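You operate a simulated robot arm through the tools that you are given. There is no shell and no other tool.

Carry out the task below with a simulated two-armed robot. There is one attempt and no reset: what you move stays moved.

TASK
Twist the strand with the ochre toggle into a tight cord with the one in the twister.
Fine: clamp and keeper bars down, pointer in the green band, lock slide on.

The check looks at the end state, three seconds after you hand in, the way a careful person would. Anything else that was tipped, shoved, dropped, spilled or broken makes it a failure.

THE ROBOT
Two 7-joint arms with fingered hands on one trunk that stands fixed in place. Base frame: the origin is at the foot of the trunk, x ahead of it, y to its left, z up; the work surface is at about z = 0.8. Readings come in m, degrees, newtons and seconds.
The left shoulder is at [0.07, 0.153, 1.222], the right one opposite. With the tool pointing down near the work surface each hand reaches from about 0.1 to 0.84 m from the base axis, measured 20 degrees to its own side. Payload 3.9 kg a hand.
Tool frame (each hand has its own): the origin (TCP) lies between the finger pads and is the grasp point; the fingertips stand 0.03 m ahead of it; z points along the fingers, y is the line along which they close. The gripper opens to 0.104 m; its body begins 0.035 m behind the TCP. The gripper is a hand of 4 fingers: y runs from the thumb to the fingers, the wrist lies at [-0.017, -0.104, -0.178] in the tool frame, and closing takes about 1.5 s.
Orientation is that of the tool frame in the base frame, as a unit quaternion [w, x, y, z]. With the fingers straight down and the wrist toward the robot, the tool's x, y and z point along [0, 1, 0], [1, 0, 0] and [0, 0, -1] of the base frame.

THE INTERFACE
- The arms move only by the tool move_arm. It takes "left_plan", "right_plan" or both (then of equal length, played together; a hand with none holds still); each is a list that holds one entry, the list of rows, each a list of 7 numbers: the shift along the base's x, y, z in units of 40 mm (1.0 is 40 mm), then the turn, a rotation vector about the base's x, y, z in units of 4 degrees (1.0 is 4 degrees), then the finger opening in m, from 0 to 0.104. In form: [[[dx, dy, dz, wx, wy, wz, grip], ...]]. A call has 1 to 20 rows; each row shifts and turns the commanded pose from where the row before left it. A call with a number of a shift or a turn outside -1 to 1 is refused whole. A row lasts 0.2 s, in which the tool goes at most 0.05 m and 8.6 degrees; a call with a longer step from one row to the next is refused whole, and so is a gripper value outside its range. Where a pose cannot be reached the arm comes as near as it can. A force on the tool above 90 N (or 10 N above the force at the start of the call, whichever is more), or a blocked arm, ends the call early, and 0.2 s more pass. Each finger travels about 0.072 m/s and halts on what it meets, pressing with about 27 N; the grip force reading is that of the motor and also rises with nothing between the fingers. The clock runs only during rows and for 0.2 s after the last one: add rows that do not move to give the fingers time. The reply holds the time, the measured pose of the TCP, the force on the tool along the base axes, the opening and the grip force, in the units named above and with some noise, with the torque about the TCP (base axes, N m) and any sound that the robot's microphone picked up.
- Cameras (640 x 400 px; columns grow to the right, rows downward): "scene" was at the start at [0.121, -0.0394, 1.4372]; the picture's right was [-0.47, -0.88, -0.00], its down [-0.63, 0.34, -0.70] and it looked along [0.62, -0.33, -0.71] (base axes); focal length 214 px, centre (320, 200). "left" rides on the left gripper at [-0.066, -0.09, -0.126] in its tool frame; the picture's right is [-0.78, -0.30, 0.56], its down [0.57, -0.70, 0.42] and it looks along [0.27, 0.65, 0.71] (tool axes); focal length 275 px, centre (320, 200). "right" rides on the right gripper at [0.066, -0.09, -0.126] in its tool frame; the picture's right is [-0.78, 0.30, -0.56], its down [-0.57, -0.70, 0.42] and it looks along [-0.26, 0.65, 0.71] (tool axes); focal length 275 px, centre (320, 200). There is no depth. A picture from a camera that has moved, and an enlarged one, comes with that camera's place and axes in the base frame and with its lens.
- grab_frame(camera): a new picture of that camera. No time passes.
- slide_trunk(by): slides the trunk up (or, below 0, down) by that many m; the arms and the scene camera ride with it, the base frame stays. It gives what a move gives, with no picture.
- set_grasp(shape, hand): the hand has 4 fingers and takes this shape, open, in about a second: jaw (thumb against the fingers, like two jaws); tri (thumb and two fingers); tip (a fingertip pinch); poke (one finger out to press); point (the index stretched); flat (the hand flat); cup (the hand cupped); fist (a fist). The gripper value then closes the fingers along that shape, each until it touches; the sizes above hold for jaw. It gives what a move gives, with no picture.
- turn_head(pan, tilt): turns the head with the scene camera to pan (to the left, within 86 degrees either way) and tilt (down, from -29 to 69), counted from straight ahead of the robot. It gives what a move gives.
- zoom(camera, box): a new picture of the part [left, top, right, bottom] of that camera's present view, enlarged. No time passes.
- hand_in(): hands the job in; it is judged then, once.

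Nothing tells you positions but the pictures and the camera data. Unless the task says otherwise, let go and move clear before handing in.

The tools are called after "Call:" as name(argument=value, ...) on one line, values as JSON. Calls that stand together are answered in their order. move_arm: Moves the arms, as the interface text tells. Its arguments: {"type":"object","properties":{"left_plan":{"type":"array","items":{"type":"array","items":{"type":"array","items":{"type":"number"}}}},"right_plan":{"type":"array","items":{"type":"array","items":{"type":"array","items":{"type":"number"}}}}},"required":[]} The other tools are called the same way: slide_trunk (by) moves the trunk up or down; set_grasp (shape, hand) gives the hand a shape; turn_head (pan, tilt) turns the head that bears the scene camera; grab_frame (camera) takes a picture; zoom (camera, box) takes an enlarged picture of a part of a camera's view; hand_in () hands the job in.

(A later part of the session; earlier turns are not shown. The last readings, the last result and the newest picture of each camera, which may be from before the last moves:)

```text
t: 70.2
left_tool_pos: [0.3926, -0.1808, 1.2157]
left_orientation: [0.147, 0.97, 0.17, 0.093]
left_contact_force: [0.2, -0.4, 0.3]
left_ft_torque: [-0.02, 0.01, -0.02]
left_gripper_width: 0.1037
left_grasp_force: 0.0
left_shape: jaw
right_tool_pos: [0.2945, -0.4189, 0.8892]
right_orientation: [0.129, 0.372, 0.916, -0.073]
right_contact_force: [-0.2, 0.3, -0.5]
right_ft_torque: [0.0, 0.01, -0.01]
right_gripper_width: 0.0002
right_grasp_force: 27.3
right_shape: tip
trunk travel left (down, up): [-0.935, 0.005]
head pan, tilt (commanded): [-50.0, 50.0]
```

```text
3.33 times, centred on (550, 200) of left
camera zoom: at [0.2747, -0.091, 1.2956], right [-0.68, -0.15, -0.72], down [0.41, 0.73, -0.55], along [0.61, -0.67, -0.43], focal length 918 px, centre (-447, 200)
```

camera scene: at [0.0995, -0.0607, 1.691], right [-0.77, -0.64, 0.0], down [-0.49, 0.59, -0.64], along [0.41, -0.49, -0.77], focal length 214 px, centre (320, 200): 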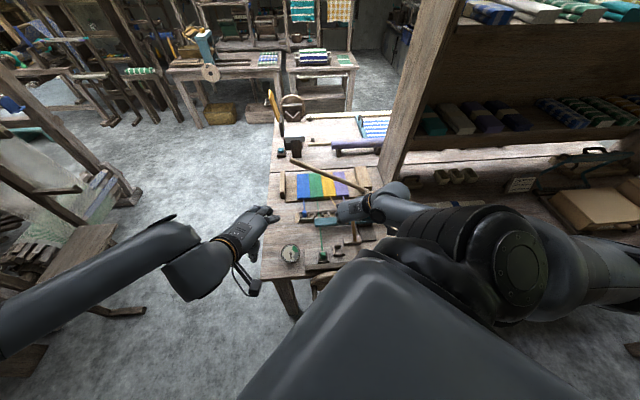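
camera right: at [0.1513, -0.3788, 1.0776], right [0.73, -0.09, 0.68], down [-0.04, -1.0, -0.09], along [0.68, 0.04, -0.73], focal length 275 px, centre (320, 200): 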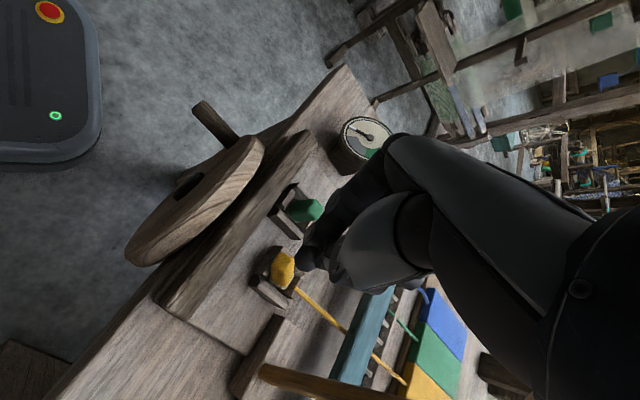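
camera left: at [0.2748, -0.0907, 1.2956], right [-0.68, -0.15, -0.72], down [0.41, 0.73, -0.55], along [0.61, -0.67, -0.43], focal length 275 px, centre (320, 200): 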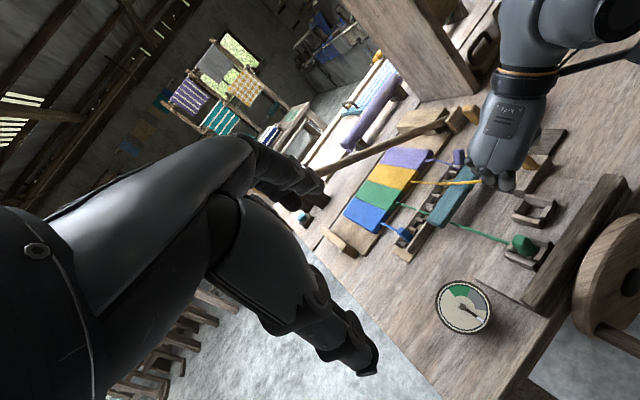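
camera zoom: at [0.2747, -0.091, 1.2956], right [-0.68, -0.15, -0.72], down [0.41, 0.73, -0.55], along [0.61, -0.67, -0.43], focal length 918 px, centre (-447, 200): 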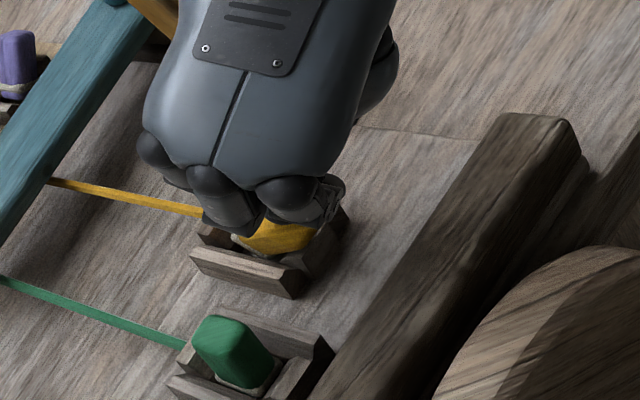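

Call:
move_arm(right_plan=[[[-0.2, 0.2, 0, 0, 0, 0, 0.0], [-0.2, 0.2, 0, 0, 0, 0, 0.0], [-0.2, 0.2, 0, 0, 0, 0, 0.0], [0, 0, -0.32, 0, 0, 0, 0.0], [0, 0, 0, 0, 0, 0, 0.0]]])

Call:
zoom(camera="right", box=[200, 180, 380, 350])

Call:
zoom(camera="left", box=[490, 140, 610, 260])

```text
t: 71.4
left_tool_pos: [0.3927, -0.1809, 1.2157]
left_orientation: [0.148, 0.97, 0.171, 0.092]
left_contact_force: [0.3, -0.4, -0.5]
left_ft_torque: [0.0, -0.02, -0.01]
left_gripper_width: 0.1036
left_grasp_force: 0.1
left_shape: jaw
right_tool_pos: [0.2704, -0.3951, 0.8767]
right_orientation: [0.128, 0.372, 0.916, -0.074]
right_contact_force: [0.1, -0.1, 0.0]
right_ft_torque: [0.01, 0.03, 0.01]
right_gripper_width: 0.0
right_grasp_force: 26.7
right_shape: tip
trunk travel left (down, up): [-0.935, 0.005]
head pan, tilt (commanded): [-50.0, 50.0]
```

```text
2.35 times, centred on (290, 265) of right
camera zoom: at [0.14, -0.3868, 0.9801], right [0.64, -0.18, 0.75], down [-0.02, -0.98, -0.21], along [0.77, 0.12, -0.63], focal length 648 px, centre (391, 47)
```

zoom: 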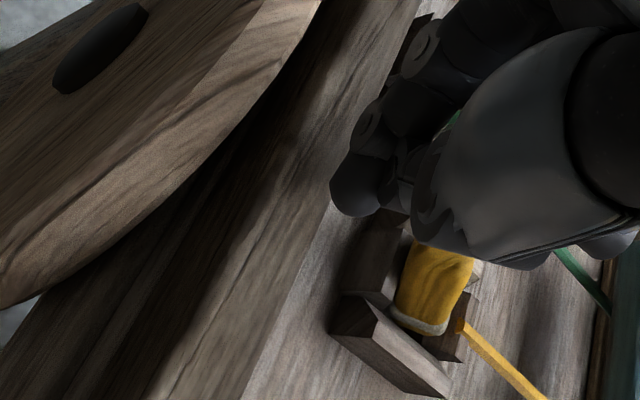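

```text
3.33 times, centred on (550, 200) of left
camera zoom: at [0.2751, -0.0913, 1.2955], right [-0.68, -0.15, -0.72], down [0.41, 0.73, -0.55], along [0.61, -0.67, -0.43], focal length 918 px, centre (-447, 200)
```

zoom: 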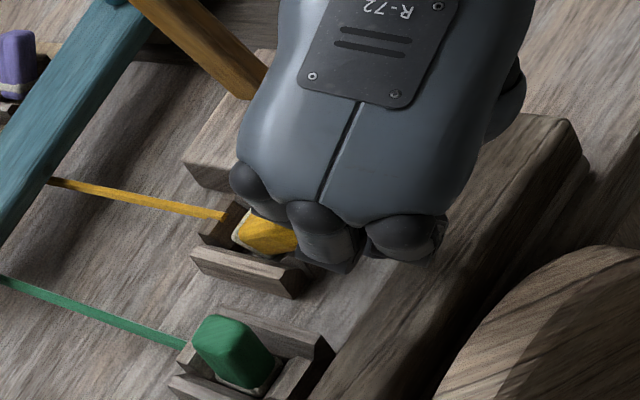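

Call:
move_arm(right_plan=[[[0.15, -0.15, 0, 0, 0, 0, 0.0], [0.15, -0.15, 0, 0, 0, 0, 0.0], [0.1, -0.1, 0, 0, 0, 0, 0.0], [0, 0, 0, 0, 0, 0, 0.0]]])

Call:
zoom(camera="right", box=[200, 180, 380, 350])

Call:
zoom(camera="left", box=[490, 140, 610, 260])

```text
t: 72.4
left_tool_pos: [0.3918, -0.1807, 1.2149]
left_orientation: [0.148, 0.97, 0.17, 0.092]
left_contact_force: [-0.1, 1.3, -0.7]
left_ft_torque: [0.02, 0.0, -0.01]
left_gripper_width: 0.1038
left_grasp_force: 0.0
left_shape: jaw
right_tool_pos: [0.288, -0.412, 0.8779]
right_orientation: [0.128, 0.372, 0.916, -0.073]
right_contact_force: [0.0, 0.3, 0.1]
right_ft_torque: [-0.01, 0.01, 0.03]
right_gripper_width: 0.0001
right_grasp_force: 27.0
right_shape: tip
trunk travel left (down, up): [-0.935, 0.005]
head pan, tilt (commanded): [-50.0, 50.0]
```

```text
2.35 times, centred on (290, 265) of right
camera zoom: at [0.1571, -0.4037, 0.9812], right [0.64, -0.18, 0.75], down [-0.02, -0.98, -0.21], along [0.77, 0.12, -0.63], focal length 648 px, centre (391, 47)
```

zoom: 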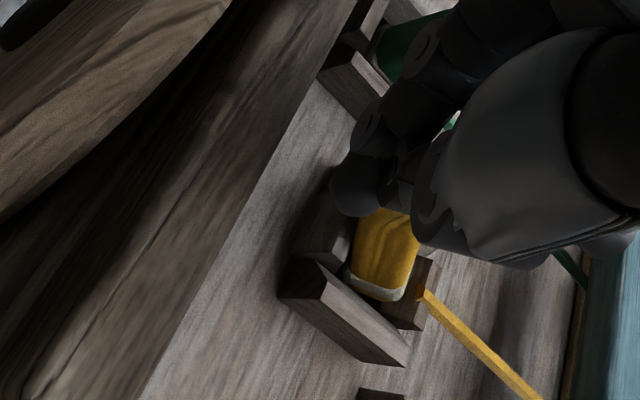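

```text
3.33 times, centred on (550, 200) of left
camera zoom: at [0.275, -0.0912, 1.2956], right [-0.68, -0.15, -0.72], down [0.41, 0.73, -0.55], along [0.61, -0.67, -0.43], focal length 918 px, centre (-447, 200)
```

zoom: 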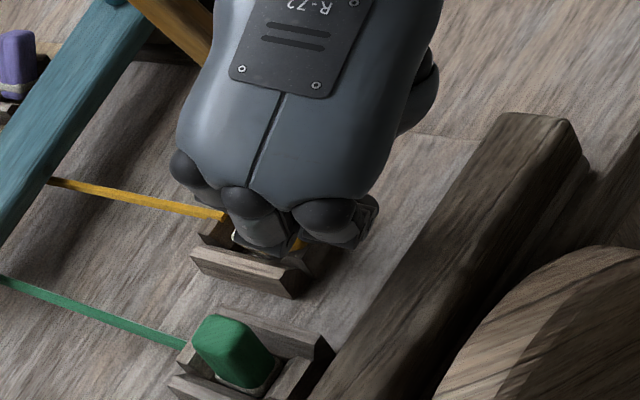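

Call:
move_arm(right_plan=[[[0.1, -0.1, 0, 0, 0, 0, 0.0], [0.1, -0.1, 0, 0, 0, 0, 0.0], [0.1, -0.1, 0, 0, 0, 0, 0.0], [0, 0, 0, 0, 0, 0, 0.0]]])

Call:
zoom(camera="right", box=[200, 180, 380, 350])

Call:
zoom(camera="left", box=[490, 140, 610, 260])

```text
t: 73.4
left_tool_pos: [0.3895, -0.1744, 1.2175]
left_orientation: [0.15, 0.969, 0.171, 0.092]
left_contact_force: [-0.7, 0.1, 0.3]
left_ft_torque: [0.02, -0.02, -0.05]
left_gripper_width: 0.1039
left_grasp_force: 0.1
left_shape: jaw
right_tool_pos: [0.2976, -0.419, 0.8803]
right_orientation: [0.13, 0.371, 0.916, -0.072]
right_contact_force: [-12.3, 16.6, 20.9]
right_ft_torque: [0.23, -0.12, 0.2]
right_gripper_width: 0.0002
right_grasp_force: 27.7
right_shape: tip
trunk travel left (down, up): [-0.935, 0.005]
head pan, tilt (commanded): [-50.0, 50.0]
```

```text
2.35 times, centred on (290, 265) of right
camera zoom: at [0.1662, -0.41, 0.9839], right [0.64, -0.17, 0.75], down [-0.02, -0.98, -0.21], along [0.77, 0.12, -0.63], focal length 648 px, centre (391, 47)
```

zoom: 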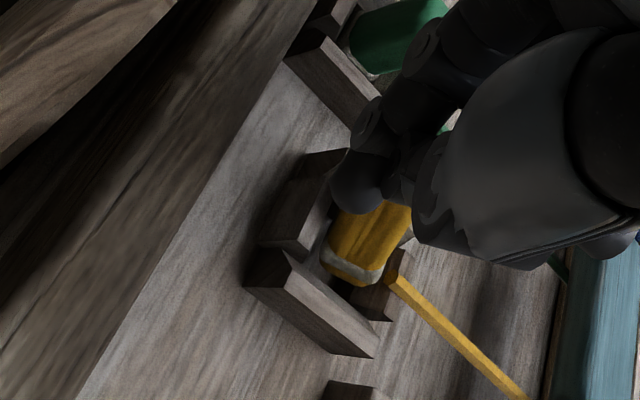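

```text
3.33 times, centred on (550, 200) of left
camera zoom: at [0.271, -0.0857, 1.2971], right [-0.68, -0.16, -0.72], down [0.42, 0.73, -0.55], along [0.61, -0.67, -0.43], focal length 918 px, centre (-447, 200)
```

zoom: 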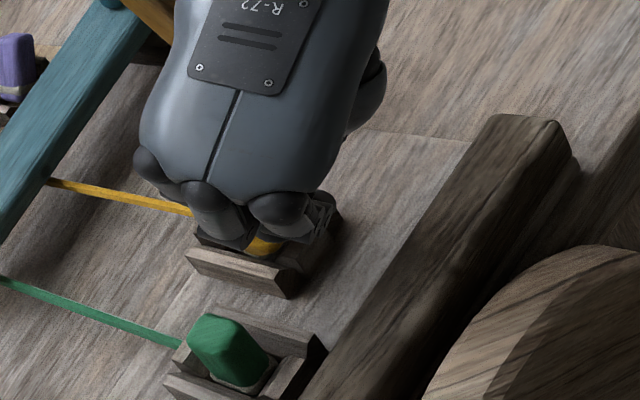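

Call:
move_arm(right_plan=[[[0.06, -0.06, 0.1, 0, 0, 0, 0.0], [0.1, -0.1, 0.05, 0, 0, 0, 0.0], [0.1, -0.1, 0, 0, 0, 0, 0.0], [0, 0, 0, 0, 0, 0, 0.0]]])

Call:
zoom(camera="right", box=[200, 180, 380, 350])

Call:
zoom(camera="left", box=[490, 140, 610, 260])

```text
t: 74.4
left_tool_pos: [0.3887, -0.175, 1.2173]
left_orientation: [0.149, 0.969, 0.17, 0.094]
left_contact_force: [-0.4, 0.1, -0.1]
left_ft_torque: [0.0, 0.01, 0.03]
left_gripper_width: 0.1036
left_grasp_force: 0.1
left_shape: jaw
right_tool_pos: [0.3091, -0.4287, 0.8878]
right_orientation: [0.132, 0.372, 0.916, -0.073]
right_contact_force: [-14.1, 15.1, 34.3]
right_ft_torque: [0.34, 0.06, 0.13]
right_gripper_width: 0.0
right_grasp_force: 27.0
right_shape: tip
trunk travel left (down, up): [-0.935, 0.005]
head pan, tilt (commanded): [-50.0, 50.0]
```

```text
2.35 times, centred on (290, 265) of right
camera zoom: at [0.1778, -0.4207, 0.991], right [0.64, -0.17, 0.75], down [-0.02, -0.98, -0.21], along [0.77, 0.12, -0.63], focal length 648 px, centre (391, 47)
```

zoom: 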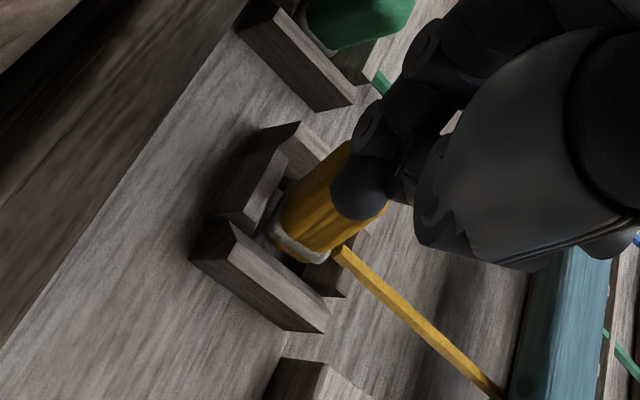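

```text
3.33 times, centred on (550, 200) of left
camera zoom: at [0.27, -0.085, 1.2973], right [-0.68, -0.16, -0.72], down [0.42, 0.72, -0.55], along [0.61, -0.67, -0.43], focal length 918 px, centre (-447, 200)
```

zoom: 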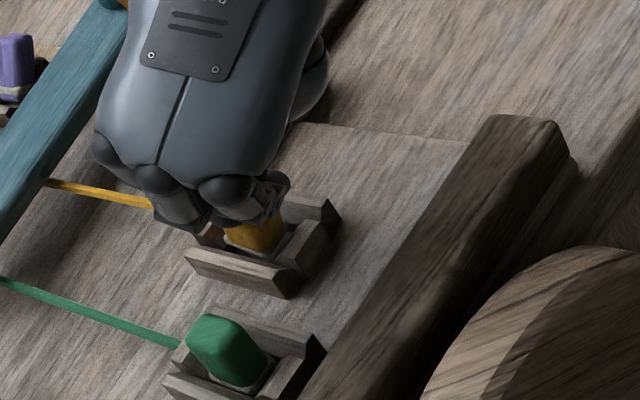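

Call:
move_arm(right_plan=[[[-0.05, 0.05, 0.3, 0, 0, 0, 0.0], [0, 0, 0.5, 0, 0, 0, 0.0], [0, 0, 0.6, 0, 0, 0, 0.0], [0, 0, 0, 0, 0, 0, 0.0]]])

Call:
zoom(camera="right", box=[180, 180, 380, 350])

Call:
zoom(camera="left", box=[490, 140, 610, 260])

Call:
zoom(camera="scene", box=[320, 215, 390, 275])

```text
t: 75.4
left_tool_pos: [0.3936, -0.1805, 1.2147]
left_orientation: [0.147, 0.97, 0.171, 0.093]
left_contact_force: [0.2, -0.3, -0.2]
left_ft_torque: [0.03, -0.01, -0.03]
left_gripper_width: 0.1038
left_grasp_force: 0.0
left_shape: jaw
right_tool_pos: [0.3099, -0.4354, 0.9389]
right_orientation: [0.127, 0.373, 0.916, -0.073]
right_contact_force: [0.3, 0.2, -0.1]
right_ft_torque: [-0.01, -0.03, -0.01]
right_gripper_width: 0.0
right_grasp_force: 27.0
right_shape: tip
trunk travel left (down, up): [-0.935, 0.005]
head pan, tilt (commanded): [-50.0, 50.0]
```

```text
2.35 times, centred on (280, 265) of right
camera zoom: at [0.1788, -0.4267, 1.0428], right [0.64, -0.18, 0.74], down [-0.02, -0.98, -0.21], along [0.77, 0.12, -0.63], focal length 648 px, centre (414, 47)
```

zoom: 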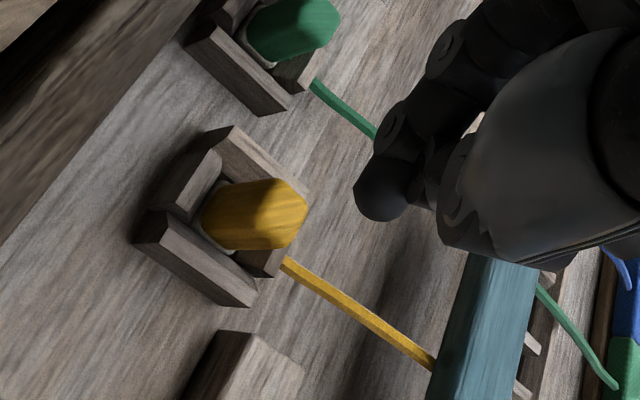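

```text
3.33 times, centred on (550, 200) of left
camera zoom: at [0.2762, -0.0923, 1.2951], right [-0.68, -0.15, -0.72], down [0.41, 0.73, -0.55], along [0.61, -0.67, -0.43], focal length 918 px, centre (-447, 200)
```

zoom: 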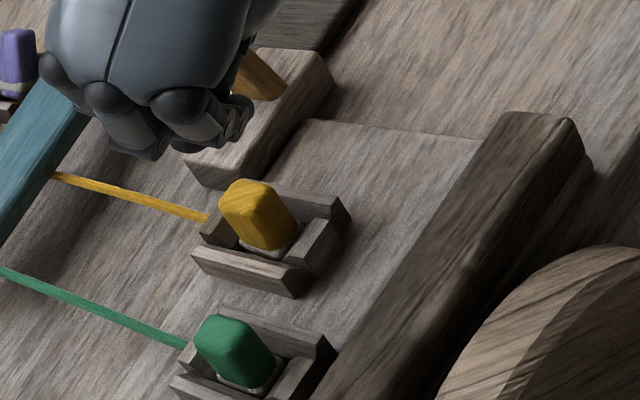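

```text
6.67 times, centred on (355, 245) of scene
camera zoom: at [0.1005, -0.0621, 1.6908], right [-0.77, -0.64, 0.0], down [-0.49, 0.59, -0.64], along [0.41, -0.49, -0.77], focal length 1430 px, centre (87, -100)
```

zoom: 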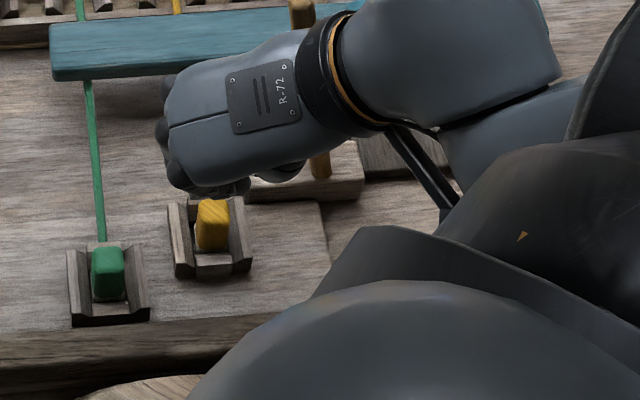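

The ochre toggle now stands upright and fully seated, just like the green one. Next I'll lift the right hand clear and go look at the purple toggle that was knocked askew.

Call:
move_arm(right_plan=[[[0, 0, 0.8, 0, 0, 0, 0.0], [0, 0, 0.8, 0, 0, 0, 0.0], [0, 0, 0.8, 0, 0, 0, 0.0], [0, 0, 0.8, 0, 0, 0, 0.0], [0, 0, 0.8, 0, 0, 0, 0.0], [0.16, -0.72, 0, 0, 0, 0, 0.0], [0.16, -0.72, 0, 0, 0, 0, 0.0], [0.16, -0.72, 0, 0, 0, 0, 0.0], [0.16, -0.72, 0, 0, 0, 0, 0.0], [0.16, -0.72, 0, 0, 0, 0, 0.0], [0.16, -0.72, 0, 0, 0, 0, 0.0], [0.16, -0.72, 0, 0, 0, 0, 0.0], [0.16, -0.72, 0, 0, 0, 0, 0.0], [0, 0, 0, 0, 0, 0, 0.0]]])

Call:
grab_frame(camera="right")

Call:
zoom(camera="scene", box=[290, 170, 410, 270])

Call:
zoom(camera="left", box=[420, 80, 620, 260])

```text
t: 78.4
left_tool_pos: [0.3921, -0.1795, 1.2145]
left_orientation: [0.147, 0.97, 0.171, 0.092]
left_contact_force: [-0.4, 0.4, -0.8]
left_ft_torque: [-0.01, -0.03, -0.01]
left_gripper_width: 0.1035
left_grasp_force: 0.1
left_shape: jaw
right_tool_pos: [0.3614, -0.6617, 1.0985]
right_orientation: [0.128, 0.371, 0.917, -0.074]
right_contact_force: [0.2, 0.7, 0.3]
right_ft_torque: [-0.01, 0.03, 0.02]
right_gripper_width: 0.0
right_grasp_force: 27.3
right_shape: tip
right hand out of reach, approached as far as the arm can: row 5
trunk travel left (down, up): [-0.935, 0.005]
head pan, tilt (commanded): [-50.0, 50.0]
```

```text
taken
camera right: at [0.2295, -0.6548, 1.2028], right [0.64, -0.18, 0.75], down [-0.02, -0.98, -0.21], along [0.77, 0.12, -0.63], focal length 275 px, centre (320, 200)
```

right: 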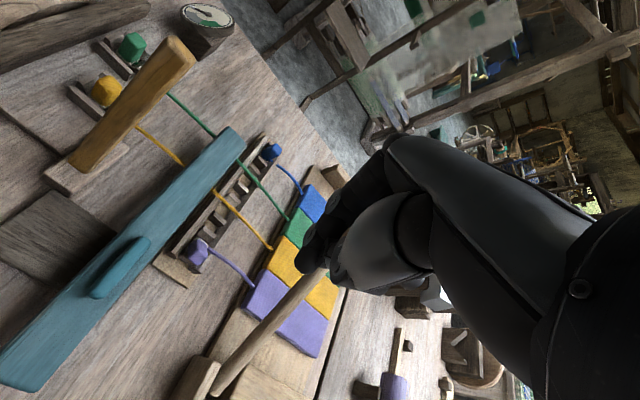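

```text
4.00 times, centred on (350, 220) of scene
camera zoom: at [0.0989, -0.0603, 1.691], right [-0.77, -0.64, 0.0], down [-0.49, 0.59, -0.64], along [0.41, -0.49, -0.77], focal length 858 px, centre (200, 120)
```

zoom: 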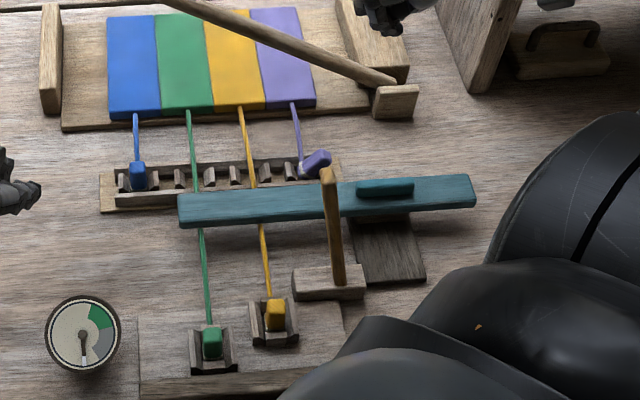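

```text
2.22 times, centred on (520, 170) of left
camera zoom: at [0.2749, -0.0911, 1.2956], right [-0.68, -0.15, -0.72], down [0.41, 0.73, -0.55], along [0.61, -0.67, -0.43], focal length 612 px, centre (-124, 267)
```

zoom: 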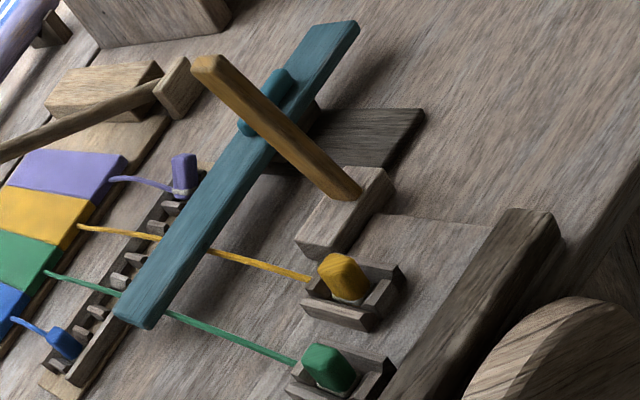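

Call:
zoom(camera="right", box=[140, 190, 300, 310])

Call:
zoom(camera="left", box=[470, 130, 550, 190])

Call:
zoom(camera="scene", box=[340, 200, 390, 235])

```text
3.33 times, centred on (220, 250) of right
camera zoom: at [0.2295, -0.6548, 1.2028], right [0.64, -0.18, 0.75], down [-0.02, -0.98, -0.21], along [0.77, 0.12, -0.63], focal length 918 px, centre (653, 33)
```

zoom: 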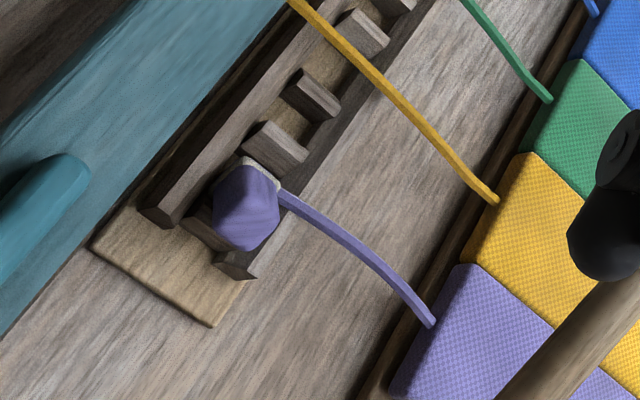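

```text
6.67 times, centred on (510, 160) of left
camera zoom: at [0.2749, -0.0911, 1.2956], right [-0.68, -0.15, -0.72], down [0.41, 0.73, -0.55], along [0.61, -0.67, -0.43], focal length 1835 px, centre (-947, 467)
```

zoom: 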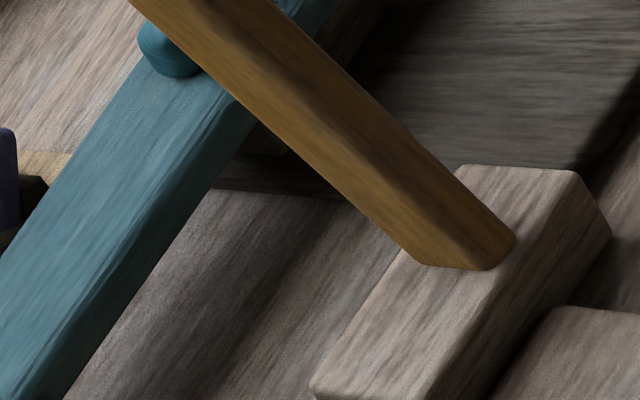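

```text
11.43 times, centred on (365, 218) of scene
camera zoom: at [0.0989, -0.0603, 1.691], right [-0.77, -0.64, 0.0], down [-0.49, 0.59, -0.64], along [0.41, -0.49, -0.77], focal length 2451 px, centre (-194, 0)
```

zoom: 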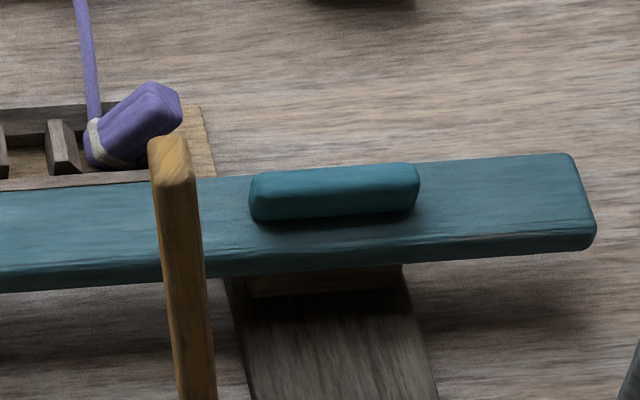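

Call:
move_arm(right_plan=[[[0, -0.14, -0.6, 0, 0, 0, 0.0], [0, 0, -0.7, 0, 0, 0, 0.0], [0, 0, -0.7, 0, 0, 0, 0.0], [0, 0, -0.7, 0, 0, 0, 0.0], [0, 0, -0.7, 0, 0, 0, 0.0], [0, 0, -0.7, 0, 0, 0, 0.0], [0, 0, -0.6, 0, 0, 0, 0.0], [0, 0, 0, 0, 0, 0, 0.0]]])

Call:
zoom(camera="right", box=[200, 180, 380, 350])

Call:
zoom(camera="scene", box=[310, 170, 420, 260])

Call:
zoom(camera="left", box=[420, 80, 580, 220])

```text
t: 80.2
left_tool_pos: [0.3908, -0.1803, 1.2157]
left_orientation: [0.147, 0.97, 0.17, 0.094]
left_contact_force: [1.0, 0.2, -0.6]
left_ft_torque: [0.02, -0.02, 0.03]
left_gripper_width: 0.1039
left_grasp_force: 0.2
left_shape: jaw
right_tool_pos: [0.3662, -0.6538, 0.9245]
right_orientation: [0.132, 0.369, 0.918, -0.068]
right_contact_force: [-0.7, -0.5, 0.1]
right_ft_torque: [-0.01, -0.01, 0.02]
right_gripper_width: 0.0002
right_grasp_force: 26.6
right_shape: tip
right hand out of reach, approached as far as the arm can: row 6, 7
trunk travel left (down, up): [-0.935, 0.005]
head pan, tilt (commanded): [-50.0, 50.0]
```

```text
2.35 times, centred on (290, 265) of right
camera zoom: at [0.2326, -0.6472, 1.0276], right [0.64, -0.17, 0.75], down [-0.01, -0.98, -0.22], along [0.77, 0.13, -0.62], focal length 648 px, centre (391, 47)
```

zoom: 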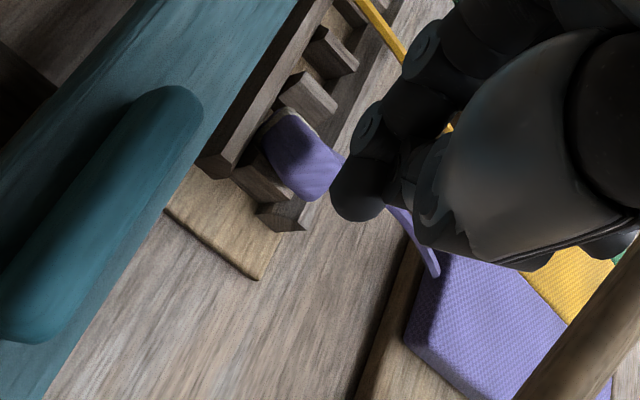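

```text
4.44 times, centred on (365, 215) of scene
camera zoom: at [0.0971, -0.0618, 1.6911], right [-0.77, -0.64, 0.0], down [-0.49, 0.59, -0.64], along [0.41, -0.49, -0.77], focal length 953 px, centre (120, 133)
```

zoom: 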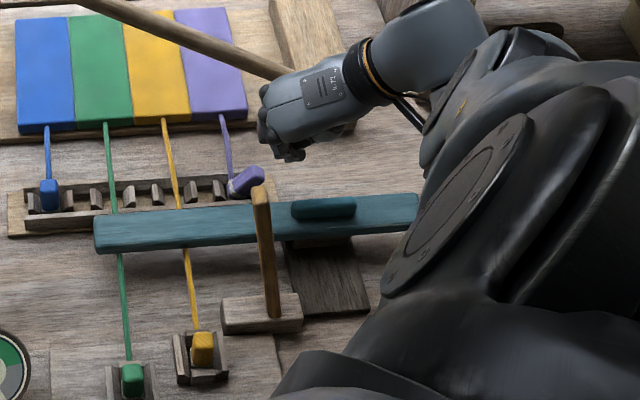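

```text
2.86 times, centred on (500, 150) of left
camera zoom: at [0.2735, -0.0923, 1.2959], right [-0.68, -0.15, -0.72], down [0.41, 0.73, -0.55], along [0.61, -0.67, -0.43], focal length 786 px, centre (-194, 343)
```

zoom: 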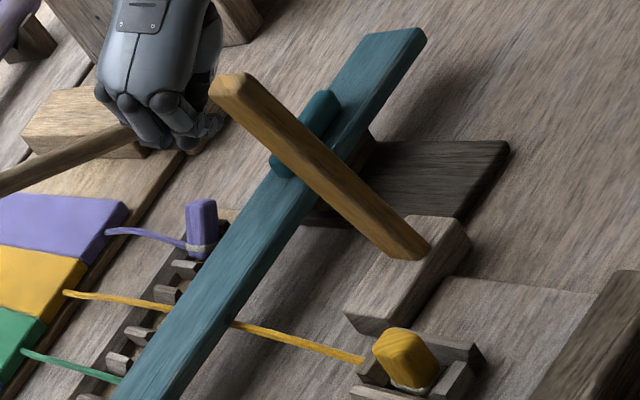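

The arm is at its reach limit with the trunk this high. I'll raise the right hand and lower the trunk by the same amount, then continue.

Call:
move_arm(right_plan=[[[0, 0, 0.8, 0, 0, 0, 0.0], [0, 0, 0.9, 0, 0, 0, 0.0], [0, 0, 0.9, 0, 0, 0, 0.0], [0, 0, 0.9, 0, 0, 0, 0.0], [0, 0, 0.9, 0, 0, 0, 0.0], [0, 0, 0, 0, 0, 0, 0.0]]])

Call:
slide_trunk(by=-0.17)

Call:
zoom(camera="right", box=[160, 180, 380, 350])

Call:
grab_frame(camera="scene")

```text
t: 81.6
left_tool_pos: [0.3934, -0.1799, 1.2148]
left_orientation: [0.147, 0.97, 0.171, 0.093]
left_contact_force: [-0.5, -0.1, 0.2]
left_ft_torque: [0.02, -0.02, 0.02]
left_gripper_width: 0.1039
left_grasp_force: 0.1
left_shape: jaw
right_tool_pos: [0.3657, -0.6548, 1.0981]
right_orientation: [0.128, 0.372, 0.916, -0.075]
right_contact_force: [-0.5, -0.8, -0.3]
right_ft_torque: [0.02, 0.03, -0.05]
right_gripper_width: 0.0004
right_grasp_force: 26.5
right_shape: tip
trunk travel left (down, up): [-0.935, 0.005]
head pan, tilt (commanded): [-50.0, 50.0]
```

```text
t: 83.5
left_tool_pos: [0.393, -0.1809, 1.0459]
left_orientation: [0.147, 0.97, 0.171, 0.092]
left_contact_force: [-0.5, -0.5, 0.3]
left_ft_torque: [0.0, -0.02, -0.01]
left_gripper_width: 0.1036
left_grasp_force: 0.0
left_shape: jaw
right_tool_pos: [0.3645, -0.6546, 0.9284]
right_orientation: [0.128, 0.371, 0.917, -0.073]
right_contact_force: [-0.3, 0.0, 0.4]
right_ft_torque: [0.01, 0.0, 0.02]
right_gripper_width: 0.0
right_grasp_force: 26.9
right_shape: tip
trunk travel left (down, up): [-0.765, 0.175]
head pan, tilt (commanded): [-50.0, 50.0]
```

```text
2.35 times, centred on (270, 265) of right
camera zoom: at [0.234, -0.646, 1.0321], right [0.64, -0.18, 0.75], down [-0.02, -0.98, -0.21], along [0.77, 0.12, -0.63], focal length 648 px, centre (438, 47)
```

zoom: 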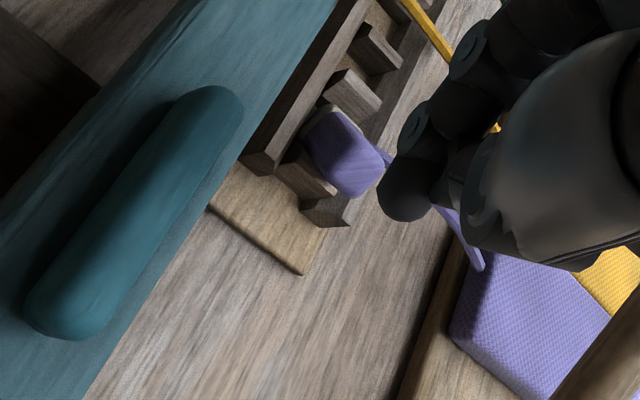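

```text
taken
camera scene: at [0.099, -0.0604, 1.5211], right [-0.77, -0.64, 0.0], down [-0.49, 0.59, -0.64], along [0.41, -0.49, -0.77], focal length 214 px, centre (320, 200)
```

scene: 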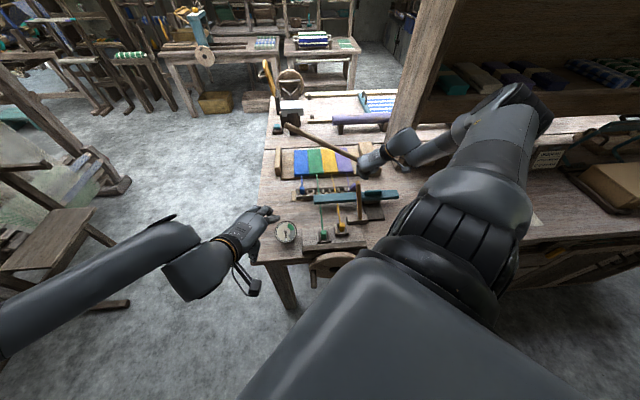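

Call:
move_arm(right_plan=[[[-0.01, -0.17, 0, 0, 0, 0, 0.0], [-0.01, -0.17, -0.2, 0, 0, 0, 0.0], [0, 0, -0.5, 0, 0, 0, 0.0], [0, 0, -0.5, 0, 0, 0, 0.0], [0, 0, 0, 0, 0, 0, 0.0]]])

Call:
zoom(camera="right", box=[180, 160, 360, 330])

Call:
zoom(camera="scene", box=[320, 160, 400, 220])

```text
t: 84.8
left_tool_pos: [0.392, -0.1792, 1.0461]
left_orientation: [0.147, 0.97, 0.171, 0.092]
left_contact_force: [0.4, -0.7, 0.8]
left_ft_torque: [0.01, -0.02, 0.0]
left_gripper_width: 0.1037
left_grasp_force: 0.1
left_shape: jaw
right_tool_pos: [0.3651, -0.6688, 0.8802]
right_orientation: [0.128, 0.372, 0.917, -0.074]
right_contact_force: [0.0, -0.2, 0.4]
right_ft_torque: [-0.01, 0.01, 0.0]
right_gripper_width: 0.0003
right_grasp_force: 26.9
right_shape: tip
trunk travel left (down, up): [-0.765, 0.175]
head pan, tilt (commanded): [-50.0, 50.0]
```

```text
2.35 times, centred on (270, 245) of right
camera zoom: at [0.234, -0.6603, 0.983], right [0.64, -0.18, 0.75], down [-0.02, -0.98, -0.21], along [0.77, 0.12, -0.63], focal length 648 px, centre (438, 94)
```

zoom: 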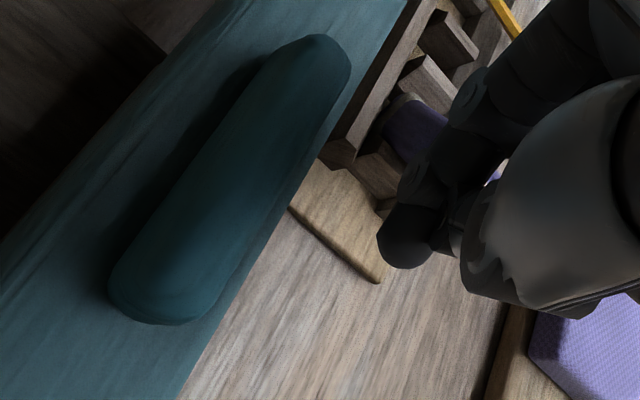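

```text
6.67 times, centred on (360, 190) of scene
camera zoom: at [0.0989, -0.0601, 1.5211], right [-0.77, -0.64, 0.0], down [-0.49, 0.59, -0.64], along [0.41, -0.49, -0.77], focal length 1430 px, centre (53, 267)
```

zoom: 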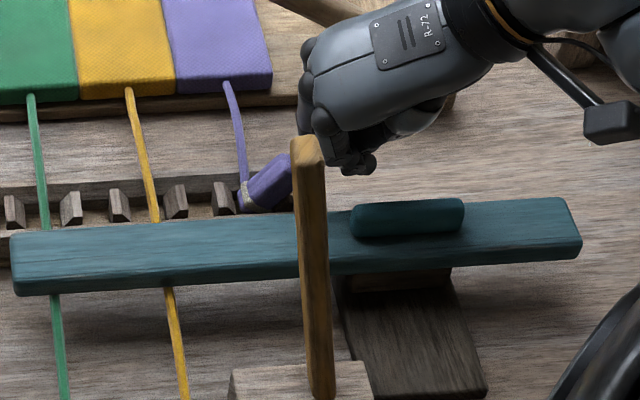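

Call:
move_arm(right_plan=[[[0.15, 0.15, 0, 0, 0, 0, 0.0], [0.15, 0.15, 0, 0, 0, 0, 0.0], [0.12, 0.12, 0, 0, 0, 0, 0.0], [0, 0, 0, 0, 0, 0, 0.0]]])

Call:
zoom(camera="right", box=[220, 180, 360, 310])

Call:
zoom(camera="scene", box=[320, 160, 400, 220])

```text
t: 85.8
left_tool_pos: [0.393, -0.1801, 1.0452]
left_orientation: [0.148, 0.97, 0.171, 0.093]
left_contact_force: [0.7, -0.7, 0.3]
left_ft_torque: [0.03, 0.01, -0.04]
left_gripper_width: 0.1036
left_grasp_force: 0.2
left_shape: jaw
right_tool_pos: [0.3811, -0.6515, 0.8781]
right_orientation: [0.129, 0.372, 0.916, -0.073]
right_contact_force: [0.4, -0.1, 0.5]
right_ft_torque: [-0.02, 0.01, 0.0]
right_gripper_width: 0.0
right_grasp_force: 27.0
right_shape: tip
trunk travel left (down, up): [-0.765, 0.175]
head pan, tilt (commanded): [-50.0, 50.0]
```

```text
3.08 times, centred on (290, 245) of right
camera zoom: at [0.2504, -0.6433, 0.9823], right [0.64, -0.18, 0.75], down [-0.02, -0.98, -0.21], along [0.77, 0.12, -0.63], focal length 847 px, centre (412, 62)
```

zoom: 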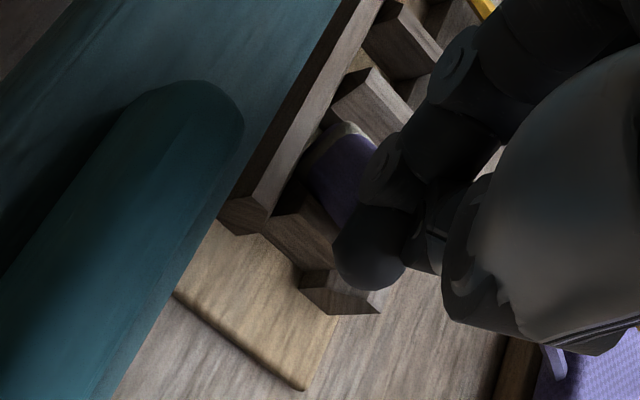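

```text
6.67 times, centred on (360, 190) of scene
camera zoom: at [0.0991, -0.0605, 1.521], right [-0.77, -0.64, 0.0], down [-0.49, 0.59, -0.64], along [0.41, -0.49, -0.77], focal length 1430 px, centre (53, 267)
```

zoom: 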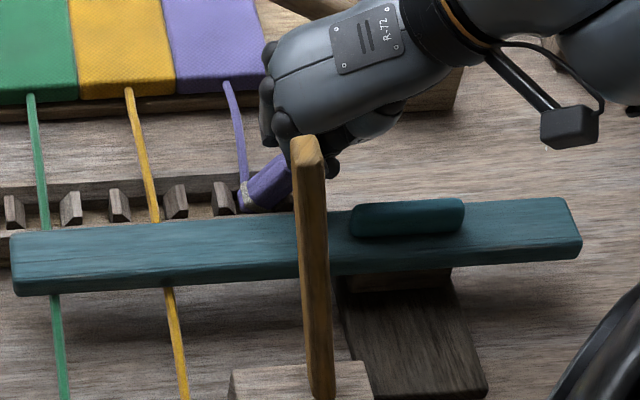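

Call:
move_arm(right_plan=[[[0.12, 0.12, 0, 0, 0, 0, 0.0], [0.12, 0.12, 0, 0, 0, 0, 0.0], [0, 0, 0, 0, 0, 0, 0.0]]])

Call:
zoom(camera="right", box=[220, 180, 360, 310])

Call:
zoom(camera="scene", box=[320, 160, 400, 220])

```text
t: 86.5
left_tool_pos: [0.3914, -0.1797, 1.0469]
left_orientation: [0.147, 0.97, 0.171, 0.094]
left_contact_force: [0.0, -0.1, 0.1]
left_ft_torque: [-0.02, 0.01, 0.0]
left_gripper_width: 0.1034
left_grasp_force: 0.1
left_shape: jaw
right_tool_pos: [0.3895, -0.6429, 0.8818]
right_orientation: [0.129, 0.373, 0.916, -0.075]
right_contact_force: [-0.8, -2.8, 2.0]
right_ft_torque: [0.18, -0.01, 0.04]
right_gripper_width: 0.0002
right_grasp_force: 27.6
right_shape: tip
trunk travel left (down, up): [-0.765, 0.175]
head pan, tilt (commanded): [-50.0, 50.0]
```

```text
3.08 times, centred on (290, 245) of right
camera zoom: at [0.2582, -0.6336, 0.9844], right [0.64, -0.17, 0.75], down [-0.02, -0.98, -0.21], along [0.77, 0.12, -0.63], focal length 847 px, centre (412, 62)
```

zoom: 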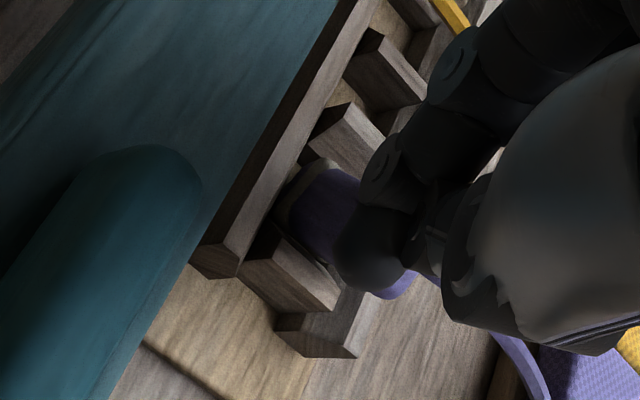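

```text
6.67 times, centred on (360, 190) of scene
camera zoom: at [0.0965, -0.0597, 1.5214], right [-0.77, -0.64, 0.0], down [-0.49, 0.59, -0.64], along [0.41, -0.49, -0.77], focal length 1430 px, centre (53, 267)
```

zoom: 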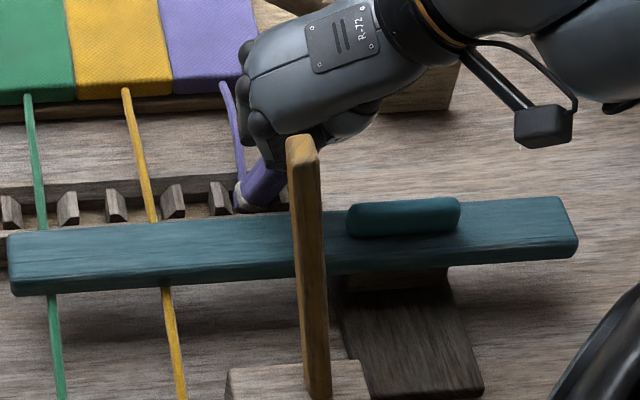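

Call:
move_arm(right_plan=[[[-0.25, -0.25, 0.1, 0, 0, 0, 0.0], [-0.25, -0.25, 0, 0, 0, 0, 0.0], [-0.25, -0.25, 0, 0, 0, 0, 0.0], [-0.25, -0.25, 0, 0, 0, 0, 0.0], [0, 0, 0, 0, 0, 0, 0.0]]])

Call:
zoom(camera="right", box=[220, 120, 360, 250])

Call:
zoom(camera="scene", box=[320, 160, 400, 220])

Call:
grab_frame(camera="left")

```text
t: 87.8
left_tool_pos: [0.394, -0.1807, 1.046]
left_orientation: [0.147, 0.97, 0.171, 0.092]
left_contact_force: [-0.2, 0.4, 0.3]
left_ft_torque: [-0.04, 0.01, 0.01]
left_gripper_width: 0.1036
left_grasp_force: 0.1
left_shape: jaw
right_tool_pos: [0.3483, -0.6812, 0.884]
right_orientation: [0.129, 0.371, 0.917, -0.072]
right_contact_force: [0.0, -0.9, -0.1]
right_ft_torque: [-0.02, 0.01, 0.03]
right_gripper_width: 0.0001
right_grasp_force: 26.5
right_shape: tip
trunk travel left (down, up): [-0.765, 0.175]
head pan, tilt (commanded): [-50.0, 50.0]
```

```text
3.08 times, centred on (290, 185) of right
camera zoom: at [0.2179, -0.6721, 0.9881], right [0.64, -0.18, 0.75], down [-0.02, -0.98, -0.21], along [0.77, 0.12, -0.63], focal length 847 px, centre (412, 246)
```

zoom: 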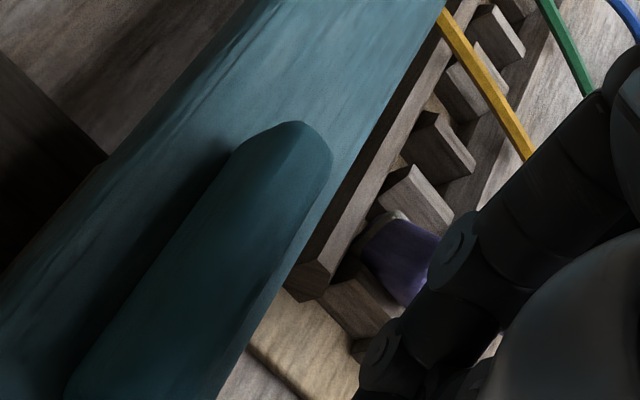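

```text
6.67 times, centred on (360, 190) of scene
camera zoom: at [0.0989, -0.0604, 1.521], right [-0.77, -0.64, 0.0], down [-0.49, 0.59, -0.64], along [0.41, -0.49, -0.77], focal length 1430 px, centre (53, 267)
```

zoom: 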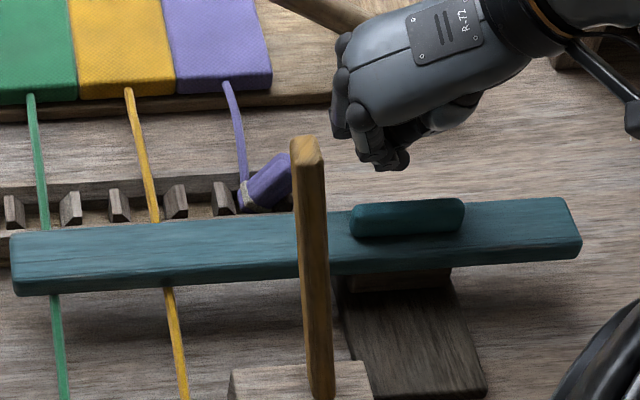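

```text
taken
camera left: at [0.2749, -0.0911, 1.1256], right [-0.68, -0.15, -0.72], down [0.41, 0.73, -0.55], along [0.61, -0.67, -0.43], focal length 275 px, centre (320, 200)
```

left: 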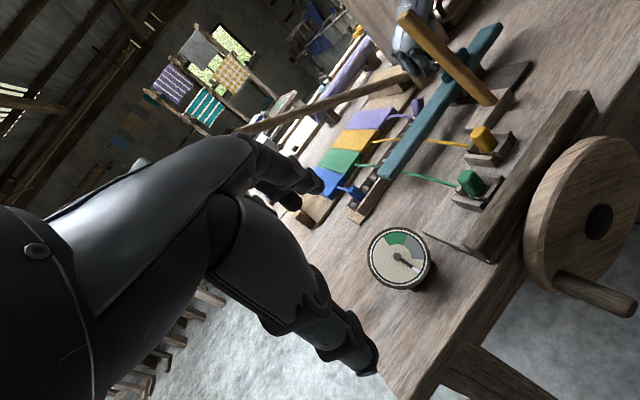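

Call:
zoom(camera="left", box=[380, 70, 460, 140])

Call:
zoom(camera="scene", box=[340, 175, 370, 197])

```text
5.71 times, centred on (420, 105) of left
camera zoom: at [0.2749, -0.0911, 1.1256], right [-0.68, -0.15, -0.72], down [0.41, 0.73, -0.55], along [0.61, -0.67, -0.43], focal length 1573 px, centre (-251, 743)
```

zoom: 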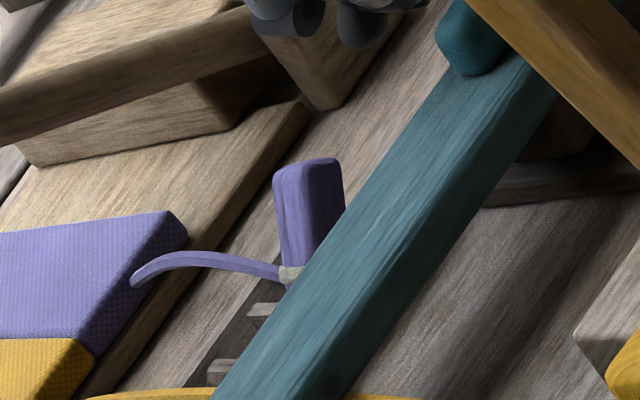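

```text
16.00 times, centred on (355, 186) of scene
camera zoom: at [0.0989, -0.0604, 1.521], right [-0.77, -0.64, 0.0], down [-0.49, 0.59, -0.64], along [0.41, -0.49, -0.77], focal length 3432 px, centre (-240, 424)
```

zoom: 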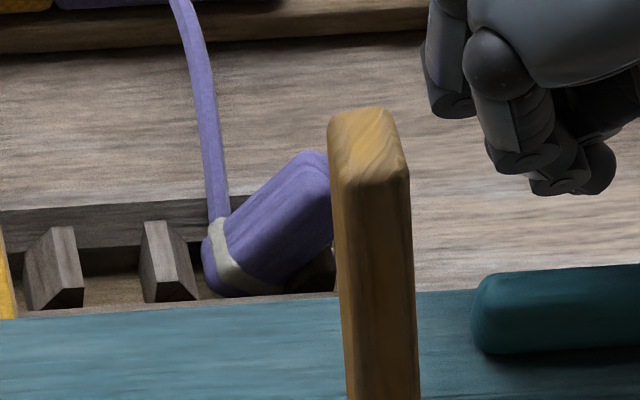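

The purple toggle leans about 60° and my finger slid over it. I'll come in lower at its tip and lift while pushing left.

Call:
move_arm(right_plan=[[[0, 0, -0.25, 0, 0, 0, 0.0], [0, 0, -0.22, 0, 0, 0, 0.0], [0.15, 0.15, 0, 0, 0, 0, 0.0], [0.15, 0.15, 0, 0, 0, 0, 0.0], [0, 0, 0, 0, 0, 0, 0.0]]])

Call:
zoom(camera="right", box=[220, 150, 360, 280])

Call:
zoom(camera="scene", box=[335, 165, 375, 195])

Call:
zoom(camera="left", box=[380, 50, 460, 120])

```text
t: 89.0
left_tool_pos: [0.3922, -0.1791, 1.0458]
left_orientation: [0.147, 0.97, 0.171, 0.093]
left_contact_force: [-0.6, 0.2, 0.2]
left_ft_torque: [-0.02, -0.01, 0.01]
left_gripper_width: 0.1034
left_grasp_force: 0.0
left_shape: jaw
right_tool_pos: [0.3637, -0.6696, 0.8638]
right_orientation: [0.128, 0.372, 0.917, -0.073]
right_contact_force: [-0.1, -0.3, 0.9]
right_ft_torque: [-0.01, 0.04, -0.01]
right_gripper_width: 0.0003
right_grasp_force: 26.3
right_shape: tip
trunk travel left (down, up): [-0.765, 0.175]
head pan, tilt (commanded): [-50.0, 50.0]
```

```text
3.08 times, centred on (290, 215) of right
camera zoom: at [0.2329, -0.6606, 0.9684], right [0.64, -0.18, 0.75], down [-0.02, -0.98, -0.21], along [0.77, 0.12, -0.63], focal length 847 px, centre (412, 154)
```

zoom: 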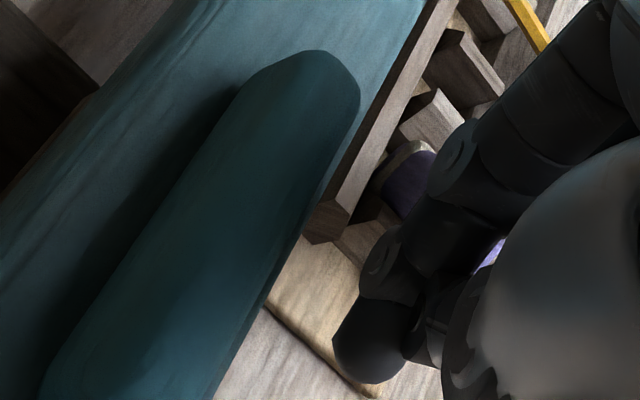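

```text
13.33 times, centred on (355, 180) of scene
camera zoom: at [0.099, -0.0606, 1.521], right [-0.77, -0.64, 0.0], down [-0.49, 0.59, -0.64], along [0.41, -0.49, -0.77], focal length 2860 px, centre (-147, 467)
```

zoom: 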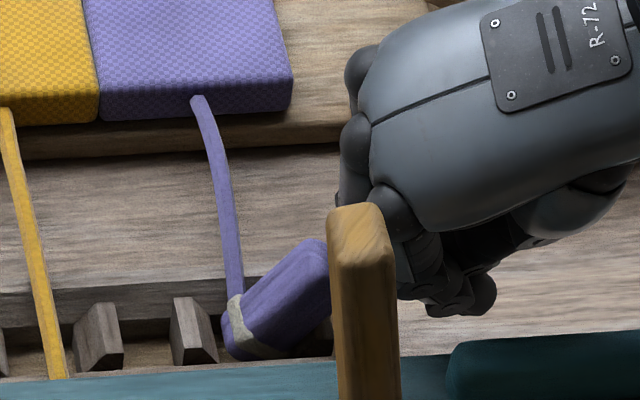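

```text
5.71 times, centred on (420, 85) of left
camera zoom: at [0.275, -0.0913, 1.1255], right [-0.68, -0.15, -0.72], down [0.41, 0.73, -0.55], along [0.61, -0.67, -0.43], focal length 1573 px, centre (-251, 857)
```

zoom: 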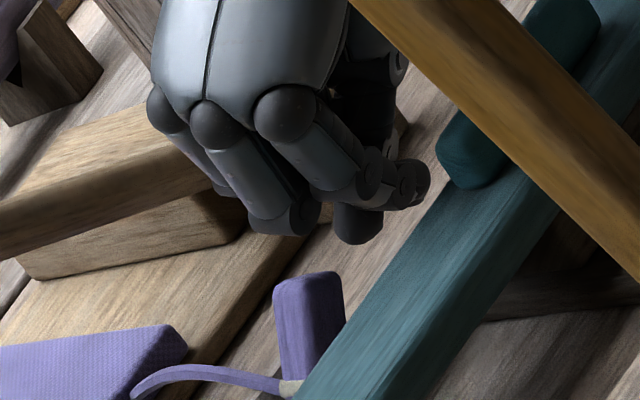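

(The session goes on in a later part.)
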